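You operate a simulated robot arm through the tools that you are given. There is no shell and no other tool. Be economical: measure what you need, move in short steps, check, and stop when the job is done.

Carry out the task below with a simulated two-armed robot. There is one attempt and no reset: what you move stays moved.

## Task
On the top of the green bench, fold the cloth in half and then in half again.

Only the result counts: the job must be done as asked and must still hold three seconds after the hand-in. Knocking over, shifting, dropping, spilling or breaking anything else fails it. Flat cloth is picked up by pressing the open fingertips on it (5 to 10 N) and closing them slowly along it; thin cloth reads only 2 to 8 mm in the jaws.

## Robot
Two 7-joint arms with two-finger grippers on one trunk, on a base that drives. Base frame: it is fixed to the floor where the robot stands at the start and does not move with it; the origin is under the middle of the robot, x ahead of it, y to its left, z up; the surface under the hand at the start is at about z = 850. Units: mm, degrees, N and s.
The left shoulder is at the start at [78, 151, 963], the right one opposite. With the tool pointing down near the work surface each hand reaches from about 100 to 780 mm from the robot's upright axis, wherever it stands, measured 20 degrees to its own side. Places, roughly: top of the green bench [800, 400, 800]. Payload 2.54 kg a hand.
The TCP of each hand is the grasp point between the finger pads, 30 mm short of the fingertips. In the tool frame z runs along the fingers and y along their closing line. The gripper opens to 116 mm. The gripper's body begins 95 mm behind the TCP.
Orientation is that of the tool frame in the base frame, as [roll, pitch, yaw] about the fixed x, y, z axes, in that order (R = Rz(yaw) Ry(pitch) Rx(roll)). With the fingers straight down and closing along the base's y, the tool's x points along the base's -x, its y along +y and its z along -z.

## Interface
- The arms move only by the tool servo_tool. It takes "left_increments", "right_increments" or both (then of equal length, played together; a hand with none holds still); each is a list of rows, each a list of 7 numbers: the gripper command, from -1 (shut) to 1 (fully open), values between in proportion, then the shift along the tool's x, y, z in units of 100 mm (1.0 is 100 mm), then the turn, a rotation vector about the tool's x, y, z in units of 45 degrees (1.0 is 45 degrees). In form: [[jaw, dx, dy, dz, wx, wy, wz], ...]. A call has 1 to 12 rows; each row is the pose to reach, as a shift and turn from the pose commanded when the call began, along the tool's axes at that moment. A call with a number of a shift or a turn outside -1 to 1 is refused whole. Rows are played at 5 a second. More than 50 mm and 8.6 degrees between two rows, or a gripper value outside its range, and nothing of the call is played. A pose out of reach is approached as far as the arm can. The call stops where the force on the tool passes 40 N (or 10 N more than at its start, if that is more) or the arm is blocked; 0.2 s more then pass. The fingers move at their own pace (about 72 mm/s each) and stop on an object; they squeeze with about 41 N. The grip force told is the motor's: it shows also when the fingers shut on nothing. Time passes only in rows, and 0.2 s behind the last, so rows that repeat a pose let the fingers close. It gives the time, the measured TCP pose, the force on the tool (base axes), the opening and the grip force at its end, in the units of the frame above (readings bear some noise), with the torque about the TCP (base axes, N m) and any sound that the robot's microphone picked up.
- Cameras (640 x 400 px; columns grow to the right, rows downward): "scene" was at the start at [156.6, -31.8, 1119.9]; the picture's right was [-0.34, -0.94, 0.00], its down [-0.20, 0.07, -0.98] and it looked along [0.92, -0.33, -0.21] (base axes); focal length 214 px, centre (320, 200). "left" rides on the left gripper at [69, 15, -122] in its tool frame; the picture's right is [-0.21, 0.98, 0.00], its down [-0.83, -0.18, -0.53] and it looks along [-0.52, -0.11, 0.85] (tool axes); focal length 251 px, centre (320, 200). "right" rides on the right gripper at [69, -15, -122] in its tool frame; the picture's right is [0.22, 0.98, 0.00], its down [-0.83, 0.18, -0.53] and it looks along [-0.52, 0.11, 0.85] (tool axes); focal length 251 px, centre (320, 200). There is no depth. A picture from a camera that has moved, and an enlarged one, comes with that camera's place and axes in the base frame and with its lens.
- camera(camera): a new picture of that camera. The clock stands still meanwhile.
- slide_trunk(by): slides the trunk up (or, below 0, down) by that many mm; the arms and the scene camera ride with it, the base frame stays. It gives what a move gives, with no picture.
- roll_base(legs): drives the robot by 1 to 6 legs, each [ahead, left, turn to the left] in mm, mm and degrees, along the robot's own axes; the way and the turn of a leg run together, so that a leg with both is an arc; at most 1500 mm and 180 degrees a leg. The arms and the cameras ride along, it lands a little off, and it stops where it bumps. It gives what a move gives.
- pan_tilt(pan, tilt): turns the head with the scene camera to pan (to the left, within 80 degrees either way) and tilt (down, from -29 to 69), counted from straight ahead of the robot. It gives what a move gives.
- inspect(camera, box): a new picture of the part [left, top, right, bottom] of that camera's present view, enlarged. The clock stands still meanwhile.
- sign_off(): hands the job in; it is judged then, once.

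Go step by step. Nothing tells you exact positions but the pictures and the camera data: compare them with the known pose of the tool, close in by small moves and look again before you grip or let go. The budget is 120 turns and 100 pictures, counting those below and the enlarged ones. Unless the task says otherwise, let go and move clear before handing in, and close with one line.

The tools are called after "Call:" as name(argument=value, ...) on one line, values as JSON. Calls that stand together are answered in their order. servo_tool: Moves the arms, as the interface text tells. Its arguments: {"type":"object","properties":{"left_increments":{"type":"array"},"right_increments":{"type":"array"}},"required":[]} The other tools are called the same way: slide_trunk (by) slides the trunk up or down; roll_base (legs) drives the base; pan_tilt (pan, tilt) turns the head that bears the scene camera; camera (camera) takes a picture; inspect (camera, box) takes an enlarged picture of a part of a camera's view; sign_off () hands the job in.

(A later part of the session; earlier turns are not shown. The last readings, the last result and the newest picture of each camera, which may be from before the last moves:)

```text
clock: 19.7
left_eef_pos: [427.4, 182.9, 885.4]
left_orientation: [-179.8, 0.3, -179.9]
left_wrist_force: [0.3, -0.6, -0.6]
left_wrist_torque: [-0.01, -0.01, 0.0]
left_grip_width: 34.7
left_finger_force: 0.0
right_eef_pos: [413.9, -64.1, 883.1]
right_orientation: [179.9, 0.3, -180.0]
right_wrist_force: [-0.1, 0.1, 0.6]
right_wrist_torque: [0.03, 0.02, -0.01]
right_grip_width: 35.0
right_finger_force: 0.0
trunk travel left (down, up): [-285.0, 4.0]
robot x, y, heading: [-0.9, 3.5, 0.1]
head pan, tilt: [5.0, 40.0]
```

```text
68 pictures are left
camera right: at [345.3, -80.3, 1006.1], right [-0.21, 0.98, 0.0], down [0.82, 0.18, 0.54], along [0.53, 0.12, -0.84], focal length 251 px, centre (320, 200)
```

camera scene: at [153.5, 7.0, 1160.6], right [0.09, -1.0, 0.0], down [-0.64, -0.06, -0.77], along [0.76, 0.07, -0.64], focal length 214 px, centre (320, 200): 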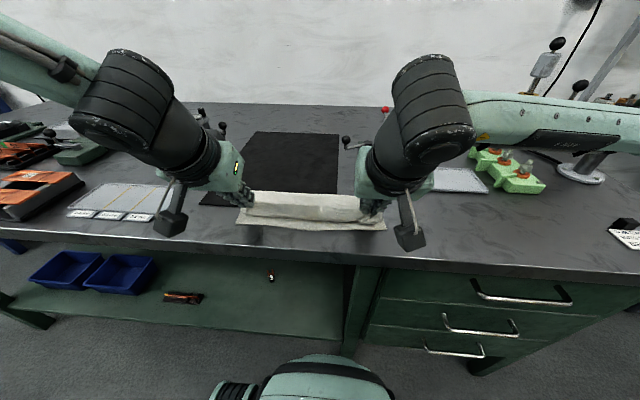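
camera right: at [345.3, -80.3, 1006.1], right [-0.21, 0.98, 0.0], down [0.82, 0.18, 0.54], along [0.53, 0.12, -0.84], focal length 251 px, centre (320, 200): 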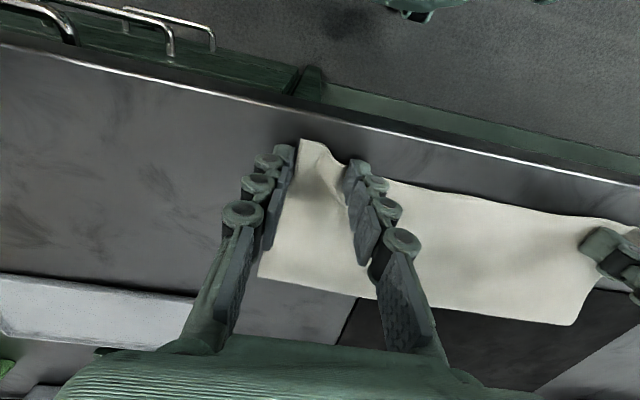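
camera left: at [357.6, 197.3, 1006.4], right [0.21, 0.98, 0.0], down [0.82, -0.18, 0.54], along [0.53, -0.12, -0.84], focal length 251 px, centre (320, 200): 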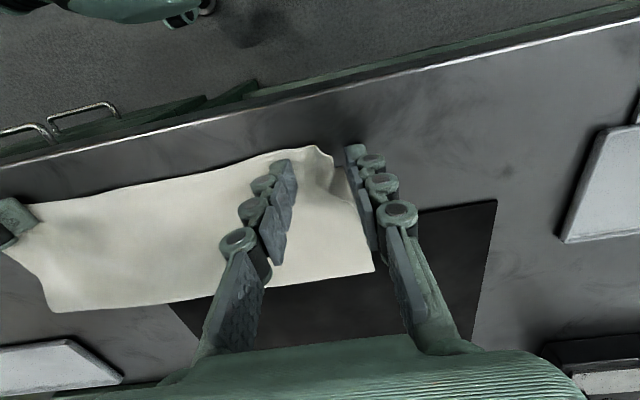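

Both jaws straddle the puckers, so I'll close slowly.

Call:
servo_tool(left_increments=[[-0.4, 0, 0, 0.02, 0, 0, 0], [-0.5, 0, 0, 0.02, 0, 0, 0], [-0.6, 0, 0, 0.02, 0, 0, 0], [-0.7, 0, 0, 0.02, 0, 0, 0], [-0.8, 0, 0, 0.02, 0, 0, 0], [-0.9, 0, 0, 0.02, 0, 0, 0], [-1, 0, 0, 0.02, 0, 0, 0], [-1, 0, 0, 0.02, 0, 0, 0]], right_increments=[[-0.4, 0, 0, 0.01, 0, 0, 0], [-0.5, 0, 0, 0.01, 0, 0, 0], [-0.6, 0, 0, 0.01, 0, 0, 0], [-0.7, 0, 0, 0.01, 0, 0, 0], [-0.8, 0, 0, 0.01, 0, 0, 0], [-0.9, 0, 0, 0.01, 0, 0, 0], [-1, 0, 0, 0.01, 0, 0, 0], [-1, 0, 0, 0.01, 0, 0, 0]])

Call:
servo_tool(left_increments=[[-1, -0.05, 0, -0.2, 0, 0, 0], [-1, -0.12, 0, -0.4, 0, 0, 0]], right_increments=[[-1, -0.06, 0, -0.2, 0, 0, 0], [-1, -0.14, 0, -0.4, 0, 0, 0]])

Call:
inspect(camera="scene", box=[220, 150, 410, 260])

Call:
camera(camera="left")

Call:
camera(camera="right")

```text
clock: 21.5
left_eef_pos: [425.8, 181.2, 882.6]
left_orientation: [-179.8, 0.3, 179.9]
left_wrist_force: [-0.5, -0.6, 0.1]
left_wrist_torque: [-0.05, -0.02, -0.02]
left_grip_width: 4.3
left_finger_force: 30.2
right_eef_pos: [415.8, -64.3, 883.2]
right_orientation: [179.9, 0.2, 179.9]
right_wrist_force: [-0.1, 2.4, 0.7]
right_wrist_torque: [0.13, -0.02, 0.03]
right_grip_width: 2.9
right_finger_force: 32.2
trunk travel left (down, up): [-285.0, 4.0]
robot x, y, heading: [-2.9, -0.8, -0.1]
head pan, tilt: [5.0, 40.0]
```

```text
clock: 22.1
left_eef_pos: [439.1, 181.3, 923.8]
left_orientation: [-179.8, 0.4, 180.0]
left_wrist_force: [0.2, -6.1, -0.7]
left_wrist_torque: [0.14, 0.01, 0.02]
left_grip_width: 4.0
left_finger_force: 38.9
right_eef_pos: [427.0, -62.7, 923.7]
right_orientation: [179.9, 0.2, 179.9]
right_wrist_force: [0.2, 3.9, 0.6]
right_wrist_torque: [0.03, -0.05, -0.04]
right_grip_width: 2.6
right_finger_force: 31.2
trunk travel left (down, up): [-285.0, 4.0]
robot x, y, heading: [0.4, 0.5, 0.1]
head pan, tilt: [5.0, 40.0]
```

```text
3.37 times, centred on (315, 205) of scene
camera zoom: at [153.3, 6.9, 1160.6], right [0.09, -1.0, 0.0], down [-0.64, -0.06, -0.77], along [0.76, 0.07, -0.64], focal length 722 px, centre (337, 183)
```

zoom: 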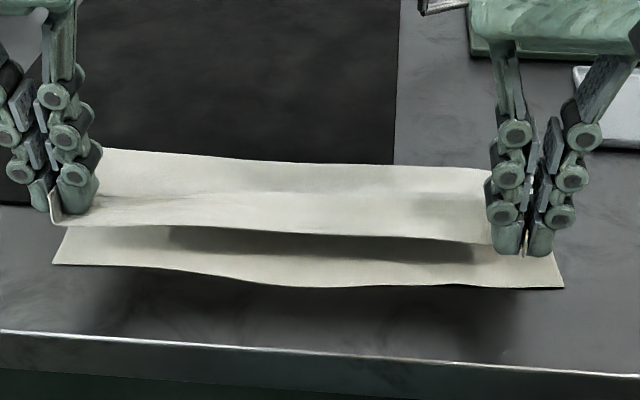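

```text
66 pictures are left
camera left: at [369.3, 197.3, 1045.1], right [0.22, 0.98, 0.0], down [0.82, -0.18, 0.54], along [0.53, -0.12, -0.84], focal length 251 px, centre (320, 200)
```

left: 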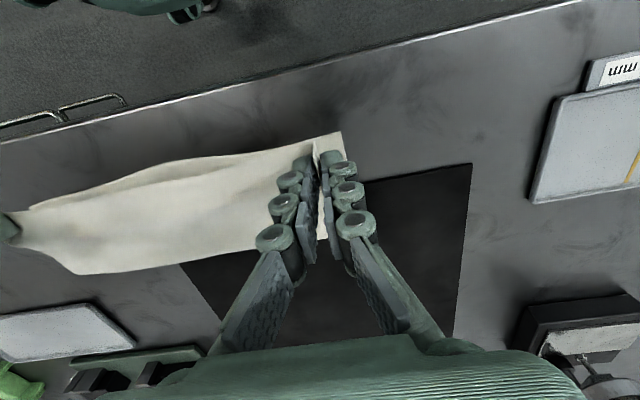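

```text
65 pictures are left
camera right: at [359.2, -80.5, 1045.6], right [-0.21, 0.98, 0.0], down [0.82, 0.18, 0.54], along [0.53, 0.12, -0.84], focal length 251 px, centre (320, 200)
```

right: 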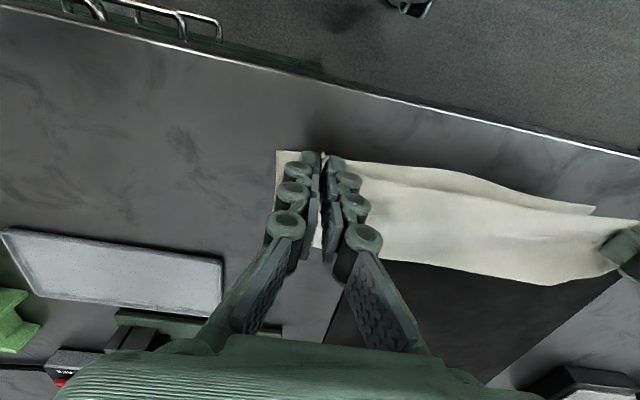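

Both hands hold only the top layer and the lower layer hasn't moved. I'll carry the edge back over the fold, then lay it on the lower near edge.

Call:
servo_tool(left_increments=[[-1, -0.2, 0, -0.15, 0, 0, 0], [-1, -0.4, 0, -0.2, 0, 0, 0], [-1, -0.4, 0, -0.1, 0, 0, 0], [-1, -0.3, 0, 0.05, 0, 0, 0], [-1, -0.2, 0, 0.2, 0, 0, 0], [-1, -0.05, 0.01, 0.3, 0, 0, 0], [-1, 0.01, 0.02, 0.38, 0, 0, 0], [-1, 0.01, 0.02, 0.38, 0, 0, 0]], right_increments=[[-1, -0.25, 0, -0.15, 0, 0, 0], [-1, -0.5, 0, -0.2, 0, 0, 0], [-1, -0.5, 0, -0.1, 0, 0, 0], [-1, -0.45, 0, 0.05, 0, 0, 0], [-1, -0.4, 0, 0.2, 0, 0, 0], [-1, -0.3, -0.01, 0.3, 0, 0, 0], [-1, -0.26, -0.03, 0.38, 0, 0, 0], [-1, -0.26, -0.03, 0.38, 0, 0, 0]])

Call:
inspect(camera="scene", box=[220, 150, 410, 260])

Call:
camera(camera="left")

Call:
camera(camera="right")

```text
clock: 23.9
left_eef_pos: [436.8, 183.9, 884.2]
left_orientation: [-179.8, 0.4, -180.0]
left_wrist_force: [-0.6, -9.7, -1.1]
left_wrist_torque: [-0.43, -0.06, -0.02]
left_grip_width: 2.8
left_finger_force: 30.0
right_eef_pos: [453.5, -65.7, 883.1]
right_orientation: [179.8, 0.2, -179.9]
right_wrist_force: [-1.2, 9.0, 0.6]
right_wrist_torque: [0.3, 0.04, 0.08]
right_grip_width: 2.7
right_finger_force: 32.2
trunk travel left (down, up): [-285.0, 4.0]
robot x, y, heading: [0.3, 3.4, -0.2]
head pan, tilt: [5.0, 40.0]
```

```text
3.37 times, centred on (315, 205) of scene
camera zoom: at [153.4, 6.8, 1160.6], right [0.09, -1.0, 0.0], down [-0.64, -0.06, -0.77], along [0.76, 0.07, -0.64], focal length 722 px, centre (337, 183)
```

zoom: 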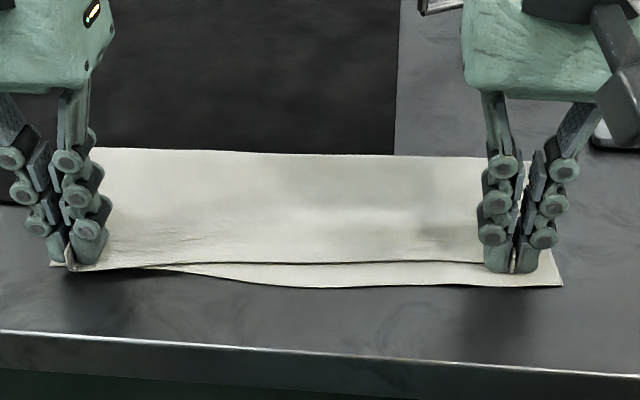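

```text
63 pictures are left
camera left: at [368.2, 198.9, 1007.0], right [0.21, 0.98, 0.0], down [0.82, -0.18, 0.54], along [0.53, -0.12, -0.84], focal length 251 px, centre (320, 200)
```

left: 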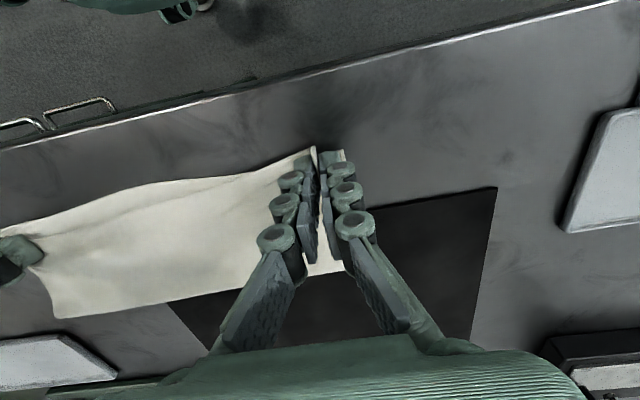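

```text
62 pictures are left
camera right: at [384.7, -83.4, 1006.7], right [-0.21, 0.98, 0.0], down [0.82, 0.18, 0.54], along [0.52, 0.12, -0.84], focal length 251 px, centre (320, 200)
```

right: 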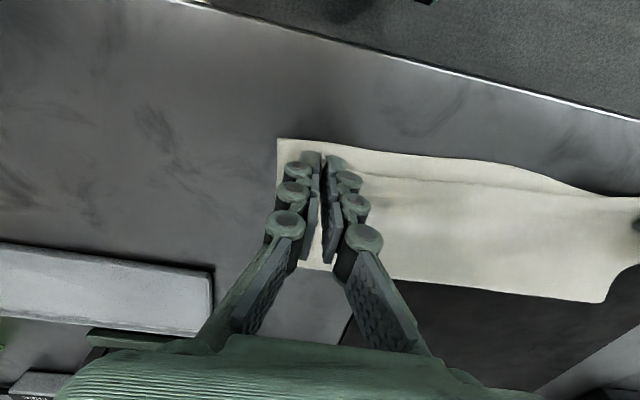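

It's nearly aligned. I'll pull the right side 8 mm nearer, open fully clear of the pucker, wait, then lift straight up.

Call:
servo_tool(left_increments=[[-1, 0, -0.01, 0, 0, 0, 0], [-1, 0, -0.02, 0, 0, 0, 0], [-0.9, 0, -0.02, 0, 0, 0, 0], [-0.8, 0, -0.02, 0, 0, 0, 0], [-0.65, 0, -0.02, 0, 0, 0, 0], [-0.5, 0, -0.02, 0, 0, 0, 0], [-0.3, 0, -0.02, 0, 0, 0, 0], [-0.3, 0, -0.02, 0, 0, 0, 0], [-0.3, 0, -0.02, -0.05, 0, 0, 0], [-0.3, 0, -0.02, -0.12, 0, 0, 0], [-0.3, 0, -0.02, -0.3, 0, 0, 0], [-0.3, 0, -0.02, -0.7, 0, 0, 0]], right_increments=[[-1, 0.04, 0.01, 0, 0, 0, 0], [-1, 0.08, 0.02, 0, 0, 0, 0], [-0.9, 0.08, 0.02, 0, 0, 0, 0], [-0.8, 0.08, 0.02, 0, 0, 0, 0], [-0.65, 0.08, 0.02, 0, 0, 0, 0], [-0.5, 0.08, 0.02, 0, 0, 0, 0], [-0.3, 0.08, 0.02, 0, 0, 0, 0], [-0.3, 0.08, 0.02, 0, 0, 0, 0], [-0.3, 0.08, 0.02, -0.05, 0, 0, 0], [-0.3, 0.08, 0.02, -0.12, 0, 0, 0], [-0.3, 0.08, 0.02, -0.3, 0, 0, 0], [-0.3, 0.08, 0.02, -0.7, 0, 0, 0]])

Call:
inspect(camera="scene", box=[220, 150, 410, 260])

Call:
camera(camera="left")

Call:
camera(camera="right")

```text
clock: 26.5
left_eef_pos: [436.6, 181.6, 955.2]
left_orientation: [-179.8, 0.3, -180.0]
left_wrist_force: [-0.4, -0.2, -0.9]
left_wrist_torque: [0.0, -0.01, -0.03]
left_grip_width: 40.5
left_finger_force: 0.2
right_eef_pos: [444.6, -64.4, 954.6]
right_orientation: [-180.0, 0.2, 179.9]
right_wrist_force: [0.1, -0.7, -0.8]
right_wrist_torque: [-0.04, -0.04, -0.02]
right_grip_width: 40.5
right_finger_force: 0.1
trunk travel left (down, up): [-285.0, 4.0]
robot x, y, heading: [3.4, 1.5, 0.2]
head pan, tilt: [5.0, 40.0]
```

```text
3.37 times, centred on (315, 205) of scene
camera zoom: at [152.9, 6.9, 1160.6], right [0.09, -1.0, 0.0], down [-0.64, -0.06, -0.77], along [0.76, 0.07, -0.64], focal length 722 px, centre (337, 183)
```

zoom: 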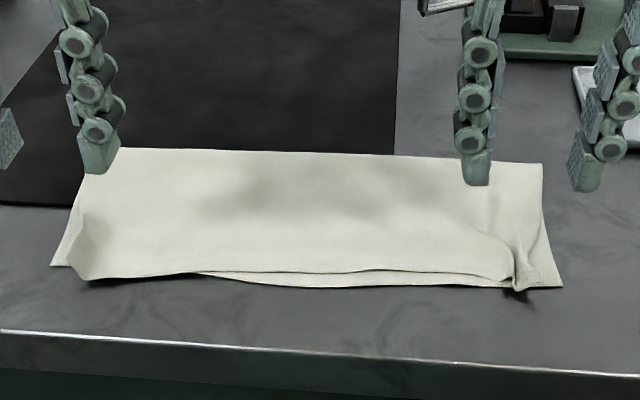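

```text
60 pictures are left
camera left: at [367.5, 196.9, 1077.3], right [0.21, 0.98, 0.0], down [0.82, -0.18, 0.54], along [0.53, -0.12, -0.84], focal length 251 px, centre (320, 200)
```

left: 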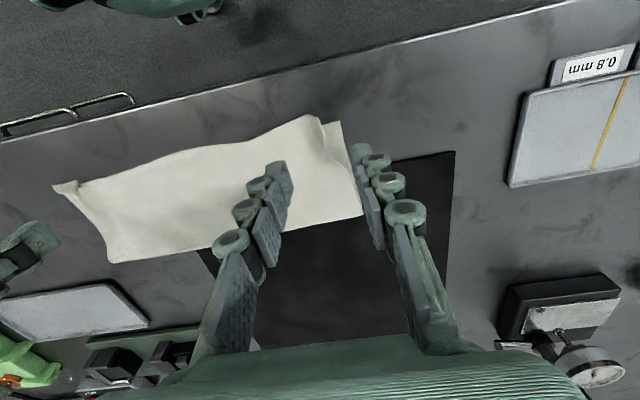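

```text
59 pictures are left
camera right: at [376.0, -81.4, 1077.9], right [-0.21, 0.98, 0.0], down [0.82, 0.18, 0.54], along [0.52, 0.11, -0.84], focal length 251 px, centre (320, 200)
```

right: 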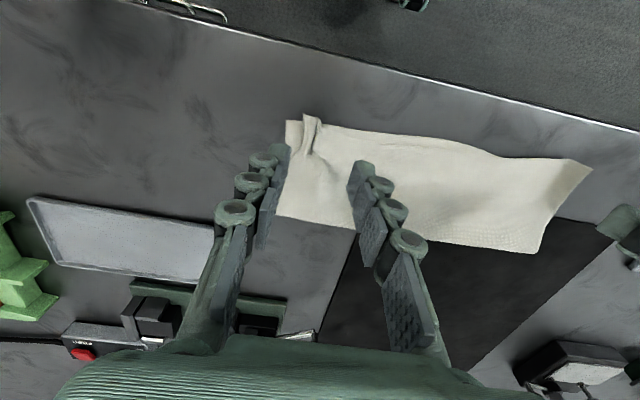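

The first fold is good: two layers, x≈430–547 and y≈-96–207. For the second fold I'll take the left end by both layers with the left hand. First I'll park the right hand aside and turn the left jaws to close along x.

Call:
servo_tool(left_increments=[[-0.31, -0.08, 0, -0.1, 0, 0, -0.17], [-0.31, -0.16, 0, -0.1, 0, 0, -0.34], [-0.31, -0.25, 0, -0.1, 0, 0, -0.51], [-0.31, -0.33, 0, -0.1, 0, 0, -0.68], [-0.31, -0.42, 0, -0.1, 0, 0, -0.85], [-0.31, -0.51, 0, -0.1, 0, 0, -1.0]], right_increments=[[-0.31, 0, -0.3, -0.2, 0, 0, 0], [-0.31, 0, -0.6, -0.4, 0, 0, 0], [-0.31, 0, -1.0, -0.5, 0, 0, 0], [-0.31, 0.3, -1.0, -0.6, 0, 0, 0], [-0.31, 0.5, -1.0, -0.6, 0, 0, 0], [-0.31, 0.5, -1.0, -0.6, 0, 0, 0]])

Call:
servo_tool(left_increments=[[-0.31, 0, 0, 0, 0, 0, -0.17], [-0.31, 0, 0, 0, 0, 0, -0.34], [-0.31, 0, 0, 0, 0, 0, -0.51], [-0.31, 0, 0, 0, 0, 0, -0.68], [-0.31, 0, 0, 0, 0, 0, -0.85], [-0.31, 0, 0, 0, 0, 0, -1.0]], right_increments=[[-0.31, 0, -0.3, 0, 0, 0, 0], [-0.31, 0, -0.6, 0, 0, 0, 0], [-0.31, 0, -0.8, 0, 0, 0, 0], [-0.31, 0, -0.8, 0, 0, 0, 0], [-0.31, 0, -0.8, 0, 0, 0, 0], [-0.31, 0, -0.8, 0, 0, 0, 0]])

Call:
camera(camera="left")

Call:
camera(camera="scene")

```text
clock: 27.9
left_eef_pos: [489.1, 182.2, 965.3]
left_orientation: [-179.7, 0.2, -134.8]
left_wrist_force: [0.0, 0.9, -0.1]
left_wrist_torque: [0.0, -0.03, -0.02]
left_grip_width: 39.7
left_finger_force: 0.1
right_eef_pos: [394.4, -165.6, 1014.0]
right_orientation: [180.0, 0.1, 180.0]
right_wrist_force: [-0.2, 0.3, -0.5]
right_wrist_torque: [-0.01, 0.02, 0.01]
right_grip_width: 39.9
right_finger_force: 0.1
trunk travel left (down, up): [-285.0, 4.0]
robot x, y, heading: [3.2, 2.4, -0.0]
head pan, tilt: [5.0, 40.0]
```

```text
clock: 29.3
left_eef_pos: [487.7, 181.1, 964.6]
left_orientation: [-179.7, -0.1, -89.8]
left_wrist_force: [-0.2, 0.6, 1.1]
left_wrist_torque: [0.02, 0.03, 0.01]
left_grip_width: 40.2
left_finger_force: 0.0
right_eef_pos: [394.6, -246.3, 1014.4]
right_orientation: [179.9, 0.2, 179.9]
right_wrist_force: [-0.1, -0.6, 0.3]
right_wrist_torque: [0.0, 0.0, 0.01]
right_grip_width: 40.2
right_finger_force: 0.0
trunk travel left (down, up): [-285.0, 4.0]
robot x, y, heading: [0.1, 2.9, 0.0]
head pan, tilt: [5.0, 40.0]
```

```text
58 pictures are left
camera left: at [473.1, 113.4, 1087.6], right [-0.98, 0.21, -0.01], down [0.18, 0.83, 0.53], along [0.12, 0.52, -0.85], focal length 251 px, centre (320, 200)
```

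left: 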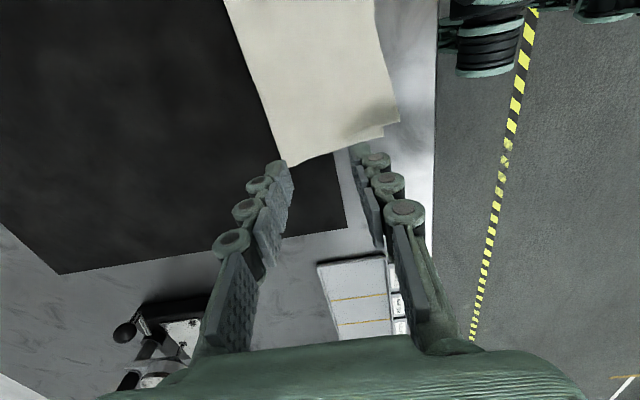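

```text
57 pictures are left
camera scene: at [153.5, 6.9, 1160.6], right [0.09, -1.0, 0.0], down [-0.64, -0.06, -0.77], along [0.76, 0.07, -0.64], focal length 214 px, centre (320, 200)
```

scene: 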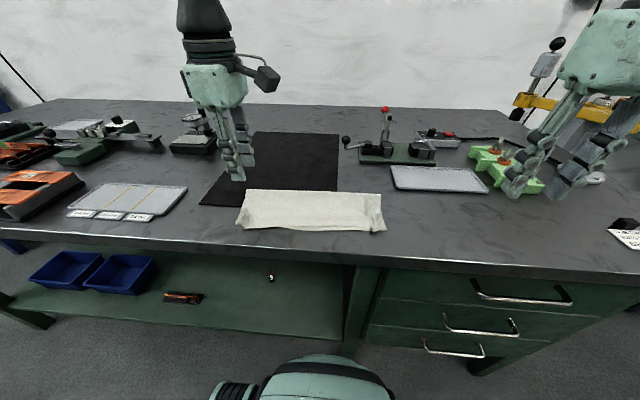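

The left jaws are over the left end, about 8 mm off centre. I'll correct that and lower to light contact.

Call:
servo_tool(left_increments=[[-0.31, -0.02, 0.08, 0.3, 0, 0, 0], [-0.31, -0.02, 0.08, 0.6, 0, 0, 0], [-0.31, -0.02, 0.08, 0.78, 0, 0, 0], [-0.31, -0.02, 0.08, 0.82, 0, 0, 0]])

Call:
camera(camera="left")

```text
clock: 30.3
left_eef_pos: [479.2, 183.6, 883.8]
left_orientation: [-179.5, -0.1, -90.1]
left_wrist_force: [1.9, 1.2, 8.0]
left_wrist_torque: [0.05, -0.19, 0.01]
left_grip_width: 40.8
left_finger_force: 0.6
right_eef_pos: [393.8, -244.9, 1015.1]
right_orientation: [180.0, 0.4, 179.8]
right_wrist_force: [0.2, 0.3, 0.5]
right_wrist_torque: [0.02, -0.03, 0.02]
right_grip_width: 39.8
right_finger_force: 0.1
trunk travel left (down, up): [-285.0, 4.0]
robot x, y, heading: [-2.4, -0.2, 0.1]
head pan, tilt: [5.0, 40.0]
```

```text
56 pictures are left
camera left: at [464.6, 115.1, 1006.5], right [-0.98, 0.21, -0.01], down [0.18, 0.83, 0.53], along [0.12, 0.52, -0.85], focal length 251 px, centre (320, 200)
```

left: 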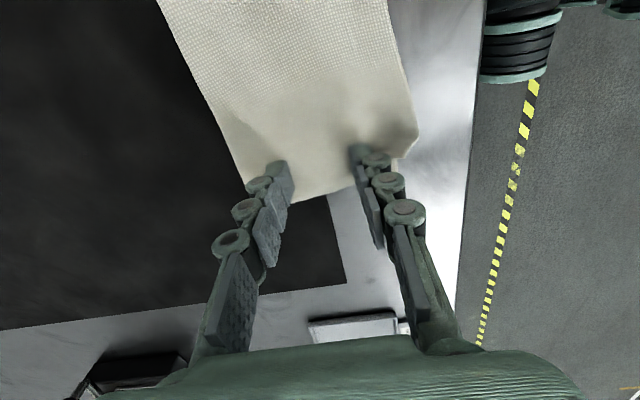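

There is 8 N of contact. I'll press slightly more and close slowly to gather both layers.

Call:
servo_tool(left_increments=[[-0.31, 0, 0, 0.008, 0, 0, 0], [-0.38, 0, 0, 0.008, 0, 0, 0], [-0.45, 0, 0, 0.008, 0, 0, 0], [-0.52, 0, 0, 0.008, 0, 0, 0], [-0.59, 0, 0, 0.008, 0, 0, 0], [-0.66, 0, 0, 0.008, 0, 0, 0], [-0.73, 0, 0, 0.008, 0, 0, 0], [-0.8, 0, 0, 0.008, 0, 0, 0], [-0.87, 0, 0, 0.008, 0, 0, 0], [-0.94, 0, 0, 0.008, 0, 0, 0], [-1, 0, 0, 0.008, 0, 0, 0], [-1, 0, 0, 0.008, 0, 0, 0]])

Call:
servo_tool(left_increments=[[-1, 0, 0, -0.15, 0, 0, 0], [-1, 0.1, 0, -0.35, 0, 0, 0]])

Call:
camera(camera="left")

Call:
inspect(camera="scene", box=[210, 140, 400, 250])

```text
clock: 32.9
left_eef_pos: [478.6, 182.7, 882.4]
left_orientation: [-179.7, -0.1, -90.0]
left_wrist_force: [0.6, -1.8, 7.0]
left_wrist_torque: [0.07, 0.77, -0.02]
left_grip_width: 0.9
left_finger_force: 29.1
right_eef_pos: [392.8, -246.8, 1014.7]
right_orientation: [179.9, 0.3, 180.0]
right_wrist_force: [0.0, 0.2, -0.6]
right_wrist_torque: [-0.02, -0.02, 0.01]
right_grip_width: 39.9
right_finger_force: 0.1
trunk travel left (down, up): [-285.0, 4.0]
robot x, y, heading: [2.9, 3.1, -0.2]
head pan, tilt: [5.0, 40.0]
```

```text
clock: 33.5
left_eef_pos: [478.9, 174.4, 916.9]
left_orientation: [-179.8, -0.1, -90.0]
left_wrist_force: [-0.1, 0.0, -0.9]
left_wrist_torque: [0.02, -0.03, 0.03]
left_grip_width: 3.4
left_finger_force: 30.6
right_eef_pos: [394.5, -246.1, 1013.4]
right_orientation: [179.9, 0.3, 179.9]
right_wrist_force: [-0.9, 0.9, 0.4]
right_wrist_torque: [-0.01, 0.01, 0.0]
right_grip_width: 39.9
right_finger_force: 0.1
trunk travel left (down, up): [-285.0, 4.0]
robot x, y, heading: [-0.1, -0.8, -0.0]
head pan, tilt: [5.0, 40.0]
```

```text
55 pictures are left
camera left: at [464.8, 105.2, 1040.0], right [-0.98, 0.21, 0.0], down [0.18, 0.83, 0.53], along [0.12, 0.52, -0.85], focal length 251 px, centre (320, 200)
```

left: 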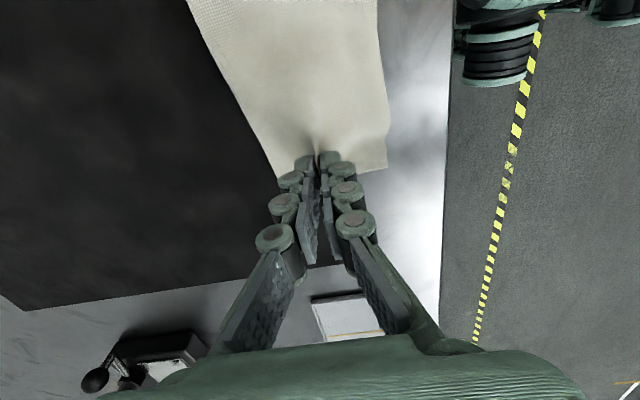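

```text
3.37 times, centred on (305, 195) of scene
camera zoom: at [153.3, 6.8, 1160.5], right [0.09, -1.0, 0.0], down [-0.64, -0.06, -0.77], along [0.76, 0.07, -0.64], focal length 722 px, centre (370, 217)
```

zoom: 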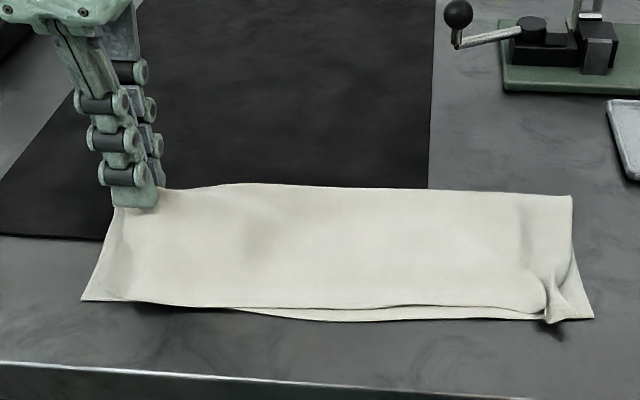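

The cloth is held, but I can't tell whether both layers came up. I'll lift a bit further and look.

Call:
servo_tool(left_increments=[[-1, 0.15, 0, -0.25, 0, 0, 0], [-1, 0.3, 0, -0.4, 0, 0, 0]])

Call:
inspect(camera="scene", box=[210, 140, 400, 250])

Call:
camera(camera="right")

```text
clock: 34.1
left_eef_pos: [480.5, 144.2, 956.9]
left_orientation: [-179.7, 0.0, -89.9]
left_wrist_force: [0.8, -0.2, -1.3]
left_wrist_torque: [-0.02, 0.03, 0.01]
left_grip_width: 4.2
left_finger_force: 31.9
right_eef_pos: [394.6, -246.4, 1013.9]
right_orientation: [179.8, 0.3, 179.9]
right_wrist_force: [-0.5, -0.6, 0.5]
right_wrist_torque: [0.02, 0.0, -0.02]
right_grip_width: 40.0
right_finger_force: 0.1
trunk travel left (down, up): [-285.0, 4.0]
robot x, y, heading: [-1.0, 3.9, 0.0]
head pan, tilt: [5.0, 40.0]
```

```text
3.37 times, centred on (305, 195) of scene
camera zoom: at [153.4, 6.8, 1160.6], right [0.09, -1.0, 0.0], down [-0.64, -0.06, -0.77], along [0.76, 0.07, -0.64], focal length 722 px, centre (370, 217)
```

zoom: 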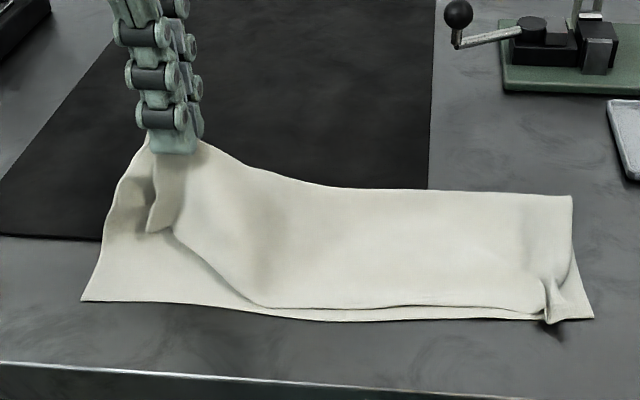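

```text
52 pictures are left
camera right: at [326.0, -262.7, 1136.9], right [-0.21, 0.98, 0.0], down [0.82, 0.18, 0.54], along [0.52, 0.12, -0.84], focal length 251 px, centre (320, 200)
```

right: 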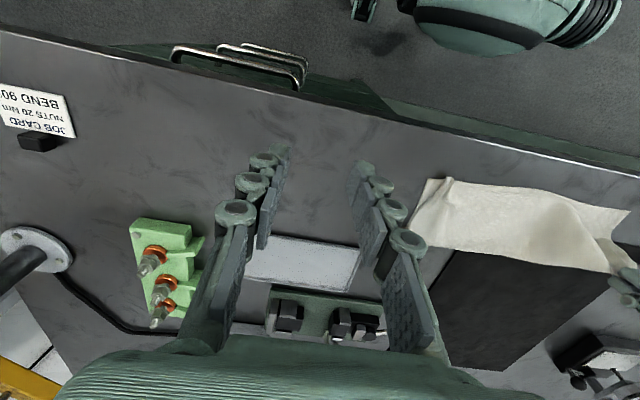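

The pinch took only the top layer. I'll lay it back where it was, release, and grip the end differently: straddling the end so that the outer finger pushes both edges.

Call:
servo_tool(left_increments=[[-1, -0.15, 0, 0.15, 0, 0, 0], [-1, -0.3, 0, 0.4, 0, 0, 0], [-1, -0.4, 0, 0.6, 0, 0, 0], [-1, -0.41, 0, 0.71, 0, 0, 0], [-0.9, -0.41, 0, 0.71, 0, 0, 0], [-0.75, -0.41, 0, 0.71, 0, 0, 0], [-0.55, -0.41, 0, 0.71, 0, 0, 0], [-0.3, -0.41, 0, 0.71, 0, 0, 0], [-0.3, -0.41, 0, 0.69, 0, 0, 0], [-0.3, -0.41, 0, 0.6, 0, 0, 0], [-0.3, -0.41, 0, 0.3, 0, 0, 0], [-0.3, -0.41, 0, 0, 0, 0, 0]])

Call:
camera(camera="left")

Call:
inspect(camera="scene", box=[210, 140, 400, 250])

```text
clock: 36.7
left_eef_pos: [478.5, 185.6, 957.4]
left_orientation: [-179.7, 0.0, -90.1]
left_wrist_force: [-0.1, 0.5, -0.5]
left_wrist_torque: [0.04, 0.0, -0.03]
left_grip_width: 40.6
left_finger_force: 0.1
right_eef_pos: [394.4, -245.7, 1014.7]
right_orientation: [180.0, 0.3, 179.8]
right_wrist_force: [-0.2, 0.5, 0.8]
right_wrist_torque: [-0.02, 0.01, 0.01]
right_grip_width: 40.0
right_finger_force: 0.1
trunk travel left (down, up): [-285.0, 4.0]
robot x, y, heading: [3.0, 0.4, 0.1]
head pan, tilt: [5.0, 40.0]
```

```text
51 pictures are left
camera left: at [464.2, 115.9, 1079.9], right [-0.98, 0.21, -0.01], down [0.18, 0.83, 0.53], along [0.12, 0.52, -0.85], focal length 251 px, centre (320, 200)
```

left: 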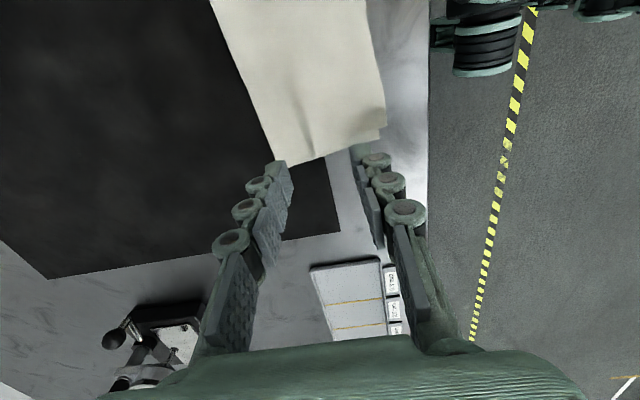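

```text
3.37 times, centred on (305, 195) of scene
camera zoom: at [153.3, 6.8, 1160.6], right [0.09, -1.0, 0.0], down [-0.64, -0.06, -0.77], along [0.76, 0.07, -0.64], focal length 722 px, centre (370, 217)
```

zoom: 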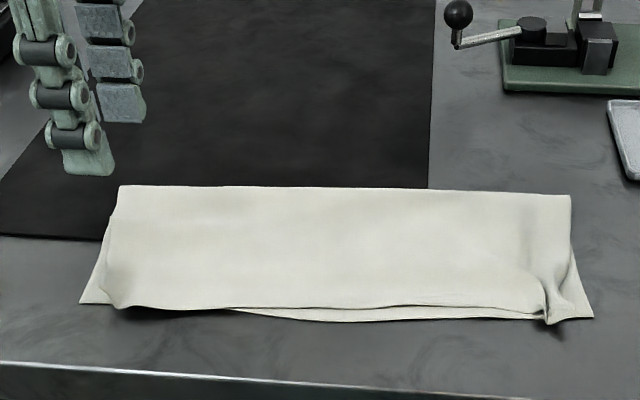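

The stack is neatly restored. Next I'll straddle its closed fold edge at the far-left corner, closing along x with the outer finger just beyond the fold, so both joined layers get gathered. I'll keep the tips just off the bench and mat.

Call:
servo_tool(left_increments=[[-0.1, -0.02, -0.15, 0, 0, 0, 0], [-0.1, -0.02, -0.34, 0.1, 0, 0, 0], [-0.1, -0.02, -0.34, 0.45, 0, 0, 0]])

Call:
camera(camera="left")

Call:
inspect(camera="scene", box=[210, 140, 400, 250])

```text
clock: 37.5
left_eef_pos: [514.3, 186.2, 912.3]
left_orientation: [-179.6, -0.2, -90.1]
left_wrist_force: [0.3, 0.5, -0.2]
left_wrist_torque: [0.01, 0.04, 0.01]
left_grip_width: 52.1
left_finger_force: 0.1
right_eef_pos: [395.0, -246.0, 1014.3]
right_orientation: [179.9, 0.3, 179.9]
right_wrist_force: [-0.3, -0.4, -0.2]
right_wrist_torque: [0.01, 0.01, 0.04]
right_grip_width: 40.1
right_finger_force: 0.1
trunk travel left (down, up): [-285.0, 4.0]
robot x, y, heading: [-0.3, -1.0, -0.1]
head pan, tilt: [5.0, 40.0]
```

```text
49 pictures are left
camera left: at [499.4, 116.9, 1033.9], right [-0.98, 0.21, -0.01], down [0.18, 0.83, 0.53], along [0.12, 0.52, -0.85], focal length 251 px, centre (320, 200)
```

left: 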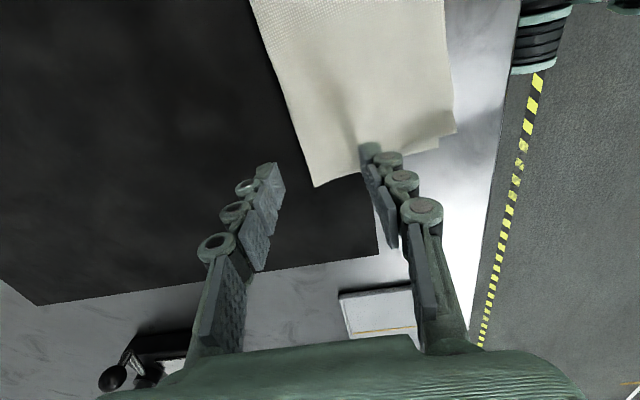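

```text
3.37 times, centred on (305, 195) of scene
camera zoom: at [153.7, 7.0, 1160.6], right [0.09, -1.0, 0.0], down [-0.64, -0.06, -0.77], along [0.76, 0.07, -0.64], focal length 722 px, centre (370, 217)
```

zoom: 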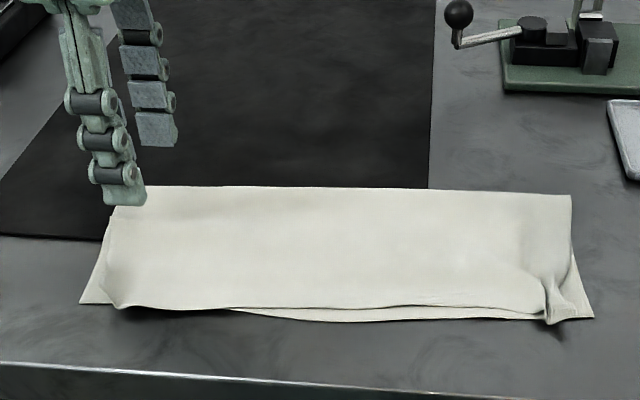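

The fold edge is at x≈531, inside the jaws. I'll shift 6 mm toward the end and descend.

Call:
servo_tool(left_increments=[[-0.1, -0.06, 0, 0.1, 0, 0, 0], [-0.1, -0.06, 0, 0.22, 0, 0, 0], [-0.1, -0.06, 0, 0.28, 0, 0, 0], [-0.1, -0.06, 0, 0.29, 0, 0, 0]])

Call:
camera(camera="left")

```text
clock: 38.5
left_eef_pos: [515.1, 192.5, 883.5]
left_orientation: [-179.6, -0.1, -90.1]
left_wrist_force: [-0.7, -0.5, 7.1]
left_wrist_torque: [0.06, 0.26, -0.01]
left_grip_width: 53.4
left_finger_force: 1.3
right_eef_pos: [395.7, -245.9, 1015.2]
right_orientation: [180.0, 0.4, 179.8]
right_wrist_force: [-0.6, -0.6, 0.1]
right_wrist_torque: [0.01, -0.01, -0.04]
right_grip_width: 40.1
right_finger_force: 0.1
trunk travel left (down, up): [-285.0, 4.0]
robot x, y, heading: [-1.7, 1.1, -0.2]
head pan, tilt: [5.0, 40.0]
```

```text
47 pictures are left
camera left: at [499.1, 123.6, 1006.2], right [-0.98, 0.21, -0.01], down [0.18, 0.83, 0.53], along [0.12, 0.52, -0.85], focal length 251 px, centre (320, 200)
```

left: 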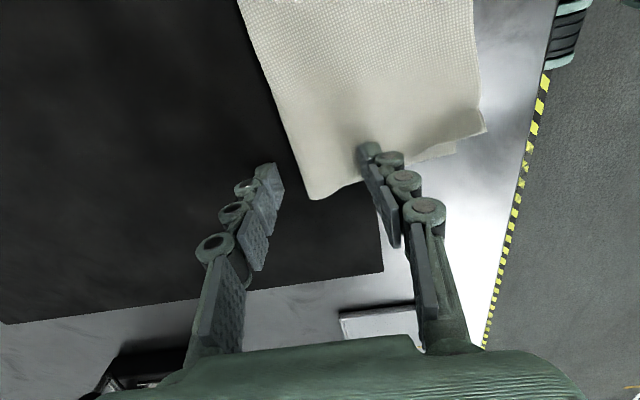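

The force is nearly all on the inner finger, as wanted. Closing slowly.

Call:
servo_tool(left_increments=[[-0.18, 0, 0, 0, 0, 0, 0], [-0.26, 0, 0, 0, 0, 0, 0], [-0.34, 0, 0, 0, 0, 0, 0], [-0.42, 0, 0, 0, 0, 0, 0], [-0.5, 0, 0, 0, 0, 0, 0], [-0.58, 0, 0, 0, 0, 0, 0], [-0.66, 0, 0, 0, 0, 0, 0], [-0.74, 0, 0, 0, 0, 0, 0], [-0.82, 0, 0, 0, 0, 0, 0], [-0.9, 0, 0, 0, 0, 0, 0], [-1, 0, 0, 0, 0, 0, 0], [-1, 0, 0, 0, 0, 0, 0]])

Call:
camera(camera="left")

Call:
servo_tool(left_increments=[[-1, 0.02, 0, -0.2, 0, 0, 0], [-1, 0.1, 0, -0.4, 0, 0, 0], [-1, 0.25, 0, -0.6, 0, 0, 0]])

Call:
inspect(camera="scene", box=[210, 140, 400, 250])

Call:
camera(camera="left")

```text
clock: 41.1
left_eef_pos: [515.2, 192.2, 883.9]
left_orientation: [-179.5, 0.0, -90.0]
left_wrist_force: [0.9, 0.5, 8.9]
left_wrist_torque: [0.03, 0.0, -0.02]
left_grip_width: 5.7
left_finger_force: 33.7
right_eef_pos: [393.9, -246.2, 1013.4]
right_orientation: [180.0, 0.2, 179.9]
right_wrist_force: [-0.2, -0.9, -0.7]
right_wrist_torque: [-0.01, 0.01, -0.02]
right_grip_width: 39.9
right_finger_force: 0.0
trunk travel left (down, up): [-285.0, 4.0]
robot x, y, heading: [-1.2, 3.1, -0.0]
head pan, tilt: [5.0, 40.0]
```

```text
46 pictures are left
camera left: at [499.3, 123.7, 1005.8], right [-0.98, 0.21, -0.01], down [0.18, 0.83, 0.53], along [0.12, 0.52, -0.85], focal length 251 px, centre (320, 200)
```

left: 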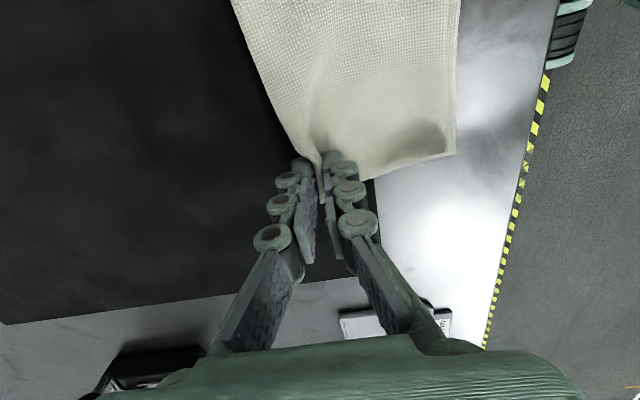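

```text
clock: 41.9
left_eef_pos: [514.9, 167.9, 944.1]
left_orientation: [-179.7, -0.1, -90.0]
left_wrist_force: [0.6, -1.3, 0.5]
left_wrist_torque: [0.04, 0.02, 0.0]
left_grip_width: 5.4
left_finger_force: 33.8
right_eef_pos: [395.3, -244.9, 1013.4]
right_orientation: [179.9, 0.1, 180.0]
right_wrist_force: [-0.2, -0.2, -0.6]
right_wrist_torque: [0.0, 0.01, 0.01]
right_grip_width: 40.1
right_finger_force: 0.1
trunk travel left (down, up): [-285.0, 4.0]
robot x, y, heading: [-0.6, -0.6, -0.2]
head pan, tilt: [5.0, 40.0]
```

```text
3.37 times, centred on (305, 195) of scene
camera zoom: at [153.4, 6.7, 1160.6], right [0.09, -1.0, 0.0], down [-0.64, -0.06, -0.77], along [0.76, 0.07, -0.64], focal length 722 px, centre (370, 217)
```

zoom: 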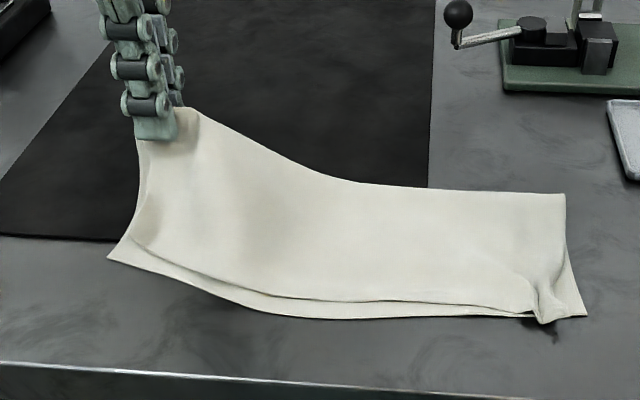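

```text
44 pictures are left
camera left: at [499.0, 98.3, 1065.7], right [-0.98, 0.21, -0.01], down [0.18, 0.83, 0.53], along [0.12, 0.52, -0.85], focal length 251 px, centre (320, 200)
```

left: 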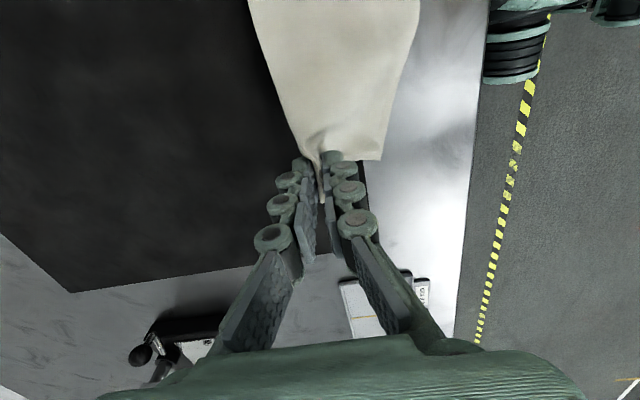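

Both layers are in the jaws (5.5 mm) and lift together. I'll carry the end over toward the right, first up to the top of the arc.

Call:
servo_tool(left_increments=[[-1, 0.13, 0, -0.16, 0, 0, 0], [-1, 0.28, 0, -0.31, 0, 0, 0], [-1, 0.46, -0.02, -0.42, 0, 0, 0], [-1, 0.646, -0.04, -0.51, 0, -0.067, 0], [-1, 0.82, -0.06, -0.55, 0, -0.1, 0], [-1, 0.98, -0.08, -0.57, 0, -0.133, 0]])

Call:
camera(camera="scene")

```text
clock: 43.3
left_eef_pos: [505.8, 111.1, 991.8]
left_orientation: [-179.7, 5.5, -89.9]
left_wrist_force: [0.0, 0.4, 0.5]
left_wrist_torque: [-0.04, -0.01, 0.01]
left_grip_width: 5.2
left_finger_force: 34.0
left hand out of reach, approached as far as the arm can: row 4, 5, 6
right_eef_pos: [394.7, -246.0, 1015.1]
right_orientation: [180.0, 0.2, 179.8]
right_wrist_force: [0.5, -0.3, 0.6]
right_wrist_torque: [0.02, 0.04, -0.05]
right_grip_width: 40.2
right_finger_force: 0.0
trunk travel left (down, up): [-285.0, 4.0]
robot x, y, heading: [0.0, 0.9, 0.1]
head pan, tilt: [5.0, 40.0]
```

```text
43 pictures are left
camera scene: at [154.0, 7.0, 1160.5], right [0.09, -1.0, 0.0], down [-0.64, -0.06, -0.77], along [0.76, 0.07, -0.64], focal length 214 px, centre (320, 200)
```

scene: 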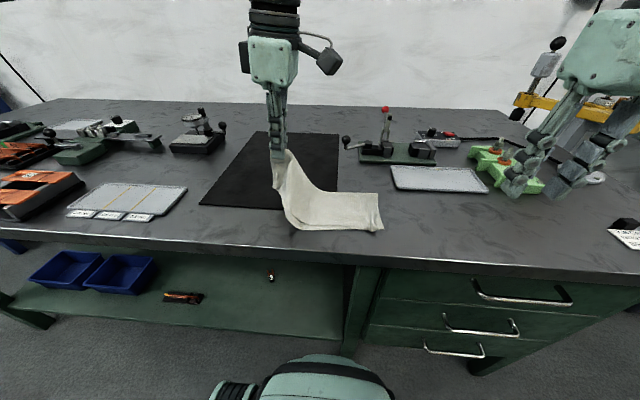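

The left arm runs out at y≈111 in this yaw. I'll let the hand turn back gradually as it moves right, to see whether that frees the reach.

Call:
servo_tool(left_increments=[[-1, 0.1, 0, -0.03, 0, 0, 0.12], [-1, 0.2, -0.05, -0.06, 0, 0, 0.24], [-1, 0.3, -0.1, -0.09, 0, 0, 0.36], [-1, 0.42, -0.1, -0.12, 0, 0, 0.44]])

```text
clock: 44.3
left_eef_pos: [503.0, 132.6, 1040.8]
left_orientation: [178.1, 5.5, -109.6]
left_wrist_force: [0.5, 0.8, -1.7]
left_wrist_torque: [-0.09, -0.01, 0.0]
left_grip_width: 5.0
left_finger_force: 41.1
left hand out of reach, approached as far as the arm can: row 1, 2, 3, 4
right_eef_pos: [396.2, -245.2, 1014.3]
right_orientation: [179.9, 0.1, -179.9]
right_wrist_force: [1.1, -0.1, -0.4]
right_wrist_torque: [0.01, 0.08, 0.01]
right_grip_width: 39.9
right_finger_force: 0.0
trunk travel left (down, up): [-285.0, 4.0]
robot x, y, heading: [0.1, -4.5, 0.0]
head pan, tilt: [5.0, 40.0]
```

That attempt went the wrong way. I'll bring the hand back down to vertical with its former yaw and test whether the tilt was the limiting part.

Call:
servo_tool(left_increments=[[-1, 0.06, -0.03, 0.12, 0, 0.03, -0.11], [-1, 0.11, -0.06, 0.25, 0, 0.06, -0.22], [-1, 0.16, -0.1, 0.38, 0, 0.09, -0.33], [-1, 0.22, -0.13, 0.5, 0, 0.12, -0.44]])

Call:
servo_tool(left_increments=[[-1, 0.1, 0, 0, 0, 0, 0], [-1, 0.2, 0, 0, 0, 0, 0], [-1, 0.3, 0, 0, 0, 0, 0]])

Call:
camera(camera="scene")

```text
clock: 45.3
left_eef_pos: [504.9, 110.5, 991.2]
left_orientation: [179.3, 0.6, -89.9]
left_wrist_force: [0.7, 3.0, -8.3]
left_wrist_torque: [0.06, 0.36, 0.0]
left_grip_width: 0.4
left_finger_force: 26.4
right_eef_pos: [393.9, -246.1, 1014.6]
right_orientation: [179.9, 0.2, 179.9]
right_wrist_force: [0.7, -0.6, -0.9]
right_wrist_torque: [-0.01, 0.02, 0.0]
right_grip_width: 39.9
right_finger_force: 0.0
trunk travel left (down, up): [-285.0, 4.0]
robot x, y, heading: [-1.0, 0.5, 0.0]
head pan, tilt: [5.0, 40.0]
```

```text
clock: 46.1
left_eef_pos: [505.8, 92.6, 990.2]
left_orientation: [179.6, 0.4, -89.9]
left_wrist_force: [0.7, 0.3, 0.8]
left_wrist_torque: [0.01, -0.06, 0.0]
left_grip_width: 4.4
left_finger_force: 40.0
left hand out of reach, approached as far as the arm can: row 3
right_eef_pos: [393.8, -246.3, 1015.2]
right_orientation: [180.0, 0.2, 180.0]
right_wrist_force: [0.7, 0.1, -0.3]
right_wrist_torque: [0.01, -0.01, -0.01]
right_grip_width: 40.0
right_finger_force: 0.1
trunk travel left (down, up): [-285.0, 4.0]
robot x, y, heading: [-0.1, -2.3, -0.2]
head pan, tilt: [5.0, 40.0]
```

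```text
42 pictures are left
camera scene: at [153.2, 6.9, 1160.7], right [0.09, -1.0, 0.0], down [-0.64, -0.06, -0.77], along [0.76, 0.07, -0.64], focal length 214 px, centre (320, 200)
```

scene: 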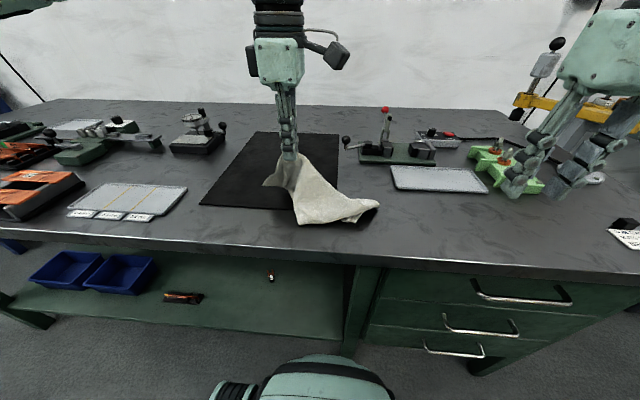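

The limit comes with the tilt and height, but my excursion twisted the cloth. I'll take a closer look.

Call:
inspect(camera="scene", box=[230, 120, 420, 240])

Call:
camera(camera="left")

```text
3.33 times, centred on (325, 180) of scene
camera zoom: at [153.2, 6.9, 1160.7], right [0.09, -1.0, 0.0], down [-0.64, -0.06, -0.77], along [0.76, 0.07, -0.64], focal length 715 px, centre (303, 267)
```

zoom: 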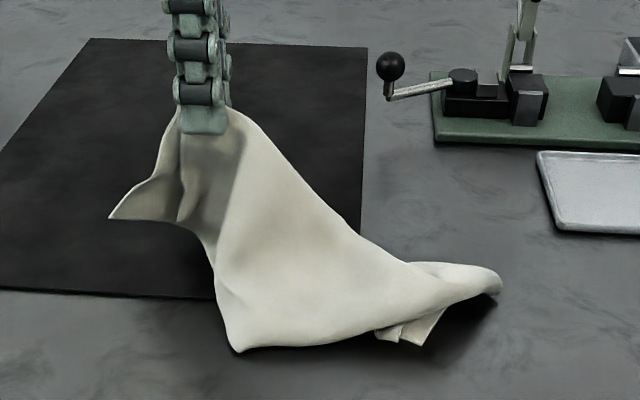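

```text
40 pictures are left
camera left: at [490.9, 21.9, 1112.9], right [-0.98, 0.21, 0.01], down [0.18, 0.82, 0.54], along [0.11, 0.53, -0.84], focal length 251 px, centre (320, 200)
```

left: 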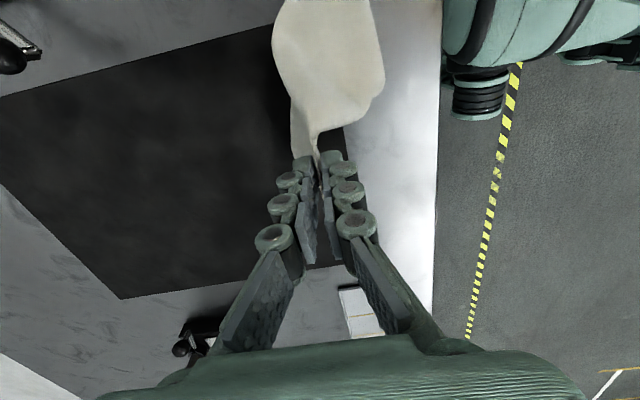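

The right end was dragged and curled under. I'll lay the held corner back to the left to straighten the stack before trying again.

Call:
servo_tool(left_increments=[[-1, -0.2, -0.02, 0.05, 0, 0, 0], [-1, -0.45, -0.05, 0.15, 0, 0, 0], [-1, -0.7, -0.08, 0.3, 0, 0, 0], [-1, -0.9, -0.1, 0.5, 0, 0, 0], [-1, -1.0, -0.1, 0.75, 0, 0, 0]])

Call:
inspect(camera="scene", box=[210, 130, 410, 250])

Call:
camera(camera="right")

```text
clock: 47.3
left_eef_pos: [514.3, 193.0, 916.2]
left_orientation: [179.3, 0.5, -89.9]
left_wrist_force: [0.4, -0.4, -1.1]
left_wrist_torque: [0.0, -0.02, 0.05]
left_grip_width: 5.7
left_finger_force: 31.9
right_eef_pos: [395.5, -245.6, 1014.4]
right_orientation: [179.9, 0.2, 179.9]
right_wrist_force: [-0.3, -0.3, -0.1]
right_wrist_torque: [-0.01, 0.01, -0.01]
right_grip_width: 40.2
right_finger_force: 0.0
trunk travel left (down, up): [-285.0, 4.0]
robot x, y, heading: [1.8, 0.4, -0.1]
head pan, tilt: [5.0, 40.0]
```

```text
3.20 times, centred on (310, 190) of scene
camera zoom: at [153.6, 7.0, 1160.6], right [0.09, -1.0, 0.0], down [-0.64, -0.06, -0.77], along [0.76, 0.07, -0.64], focal length 686 px, centre (352, 232)
```

zoom: 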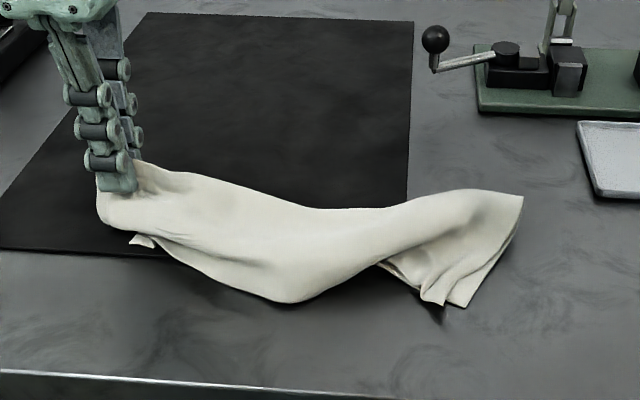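

```text
38 pictures are left
camera right: at [326.1, -262.5, 1137.0], right [-0.21, 0.98, 0.0], down [0.82, 0.18, 0.54], along [0.52, 0.11, -0.84], focal length 251 px, centre (320, 200)
```

right: 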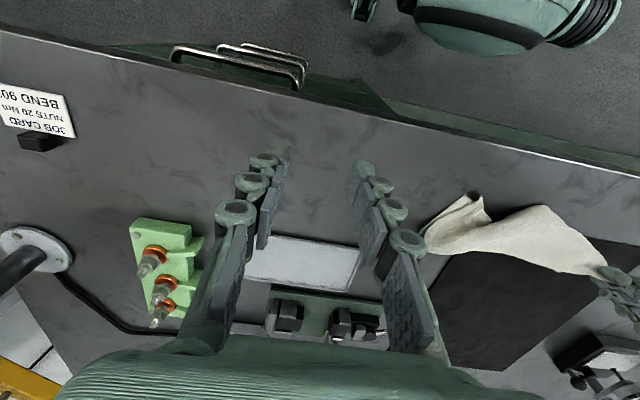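

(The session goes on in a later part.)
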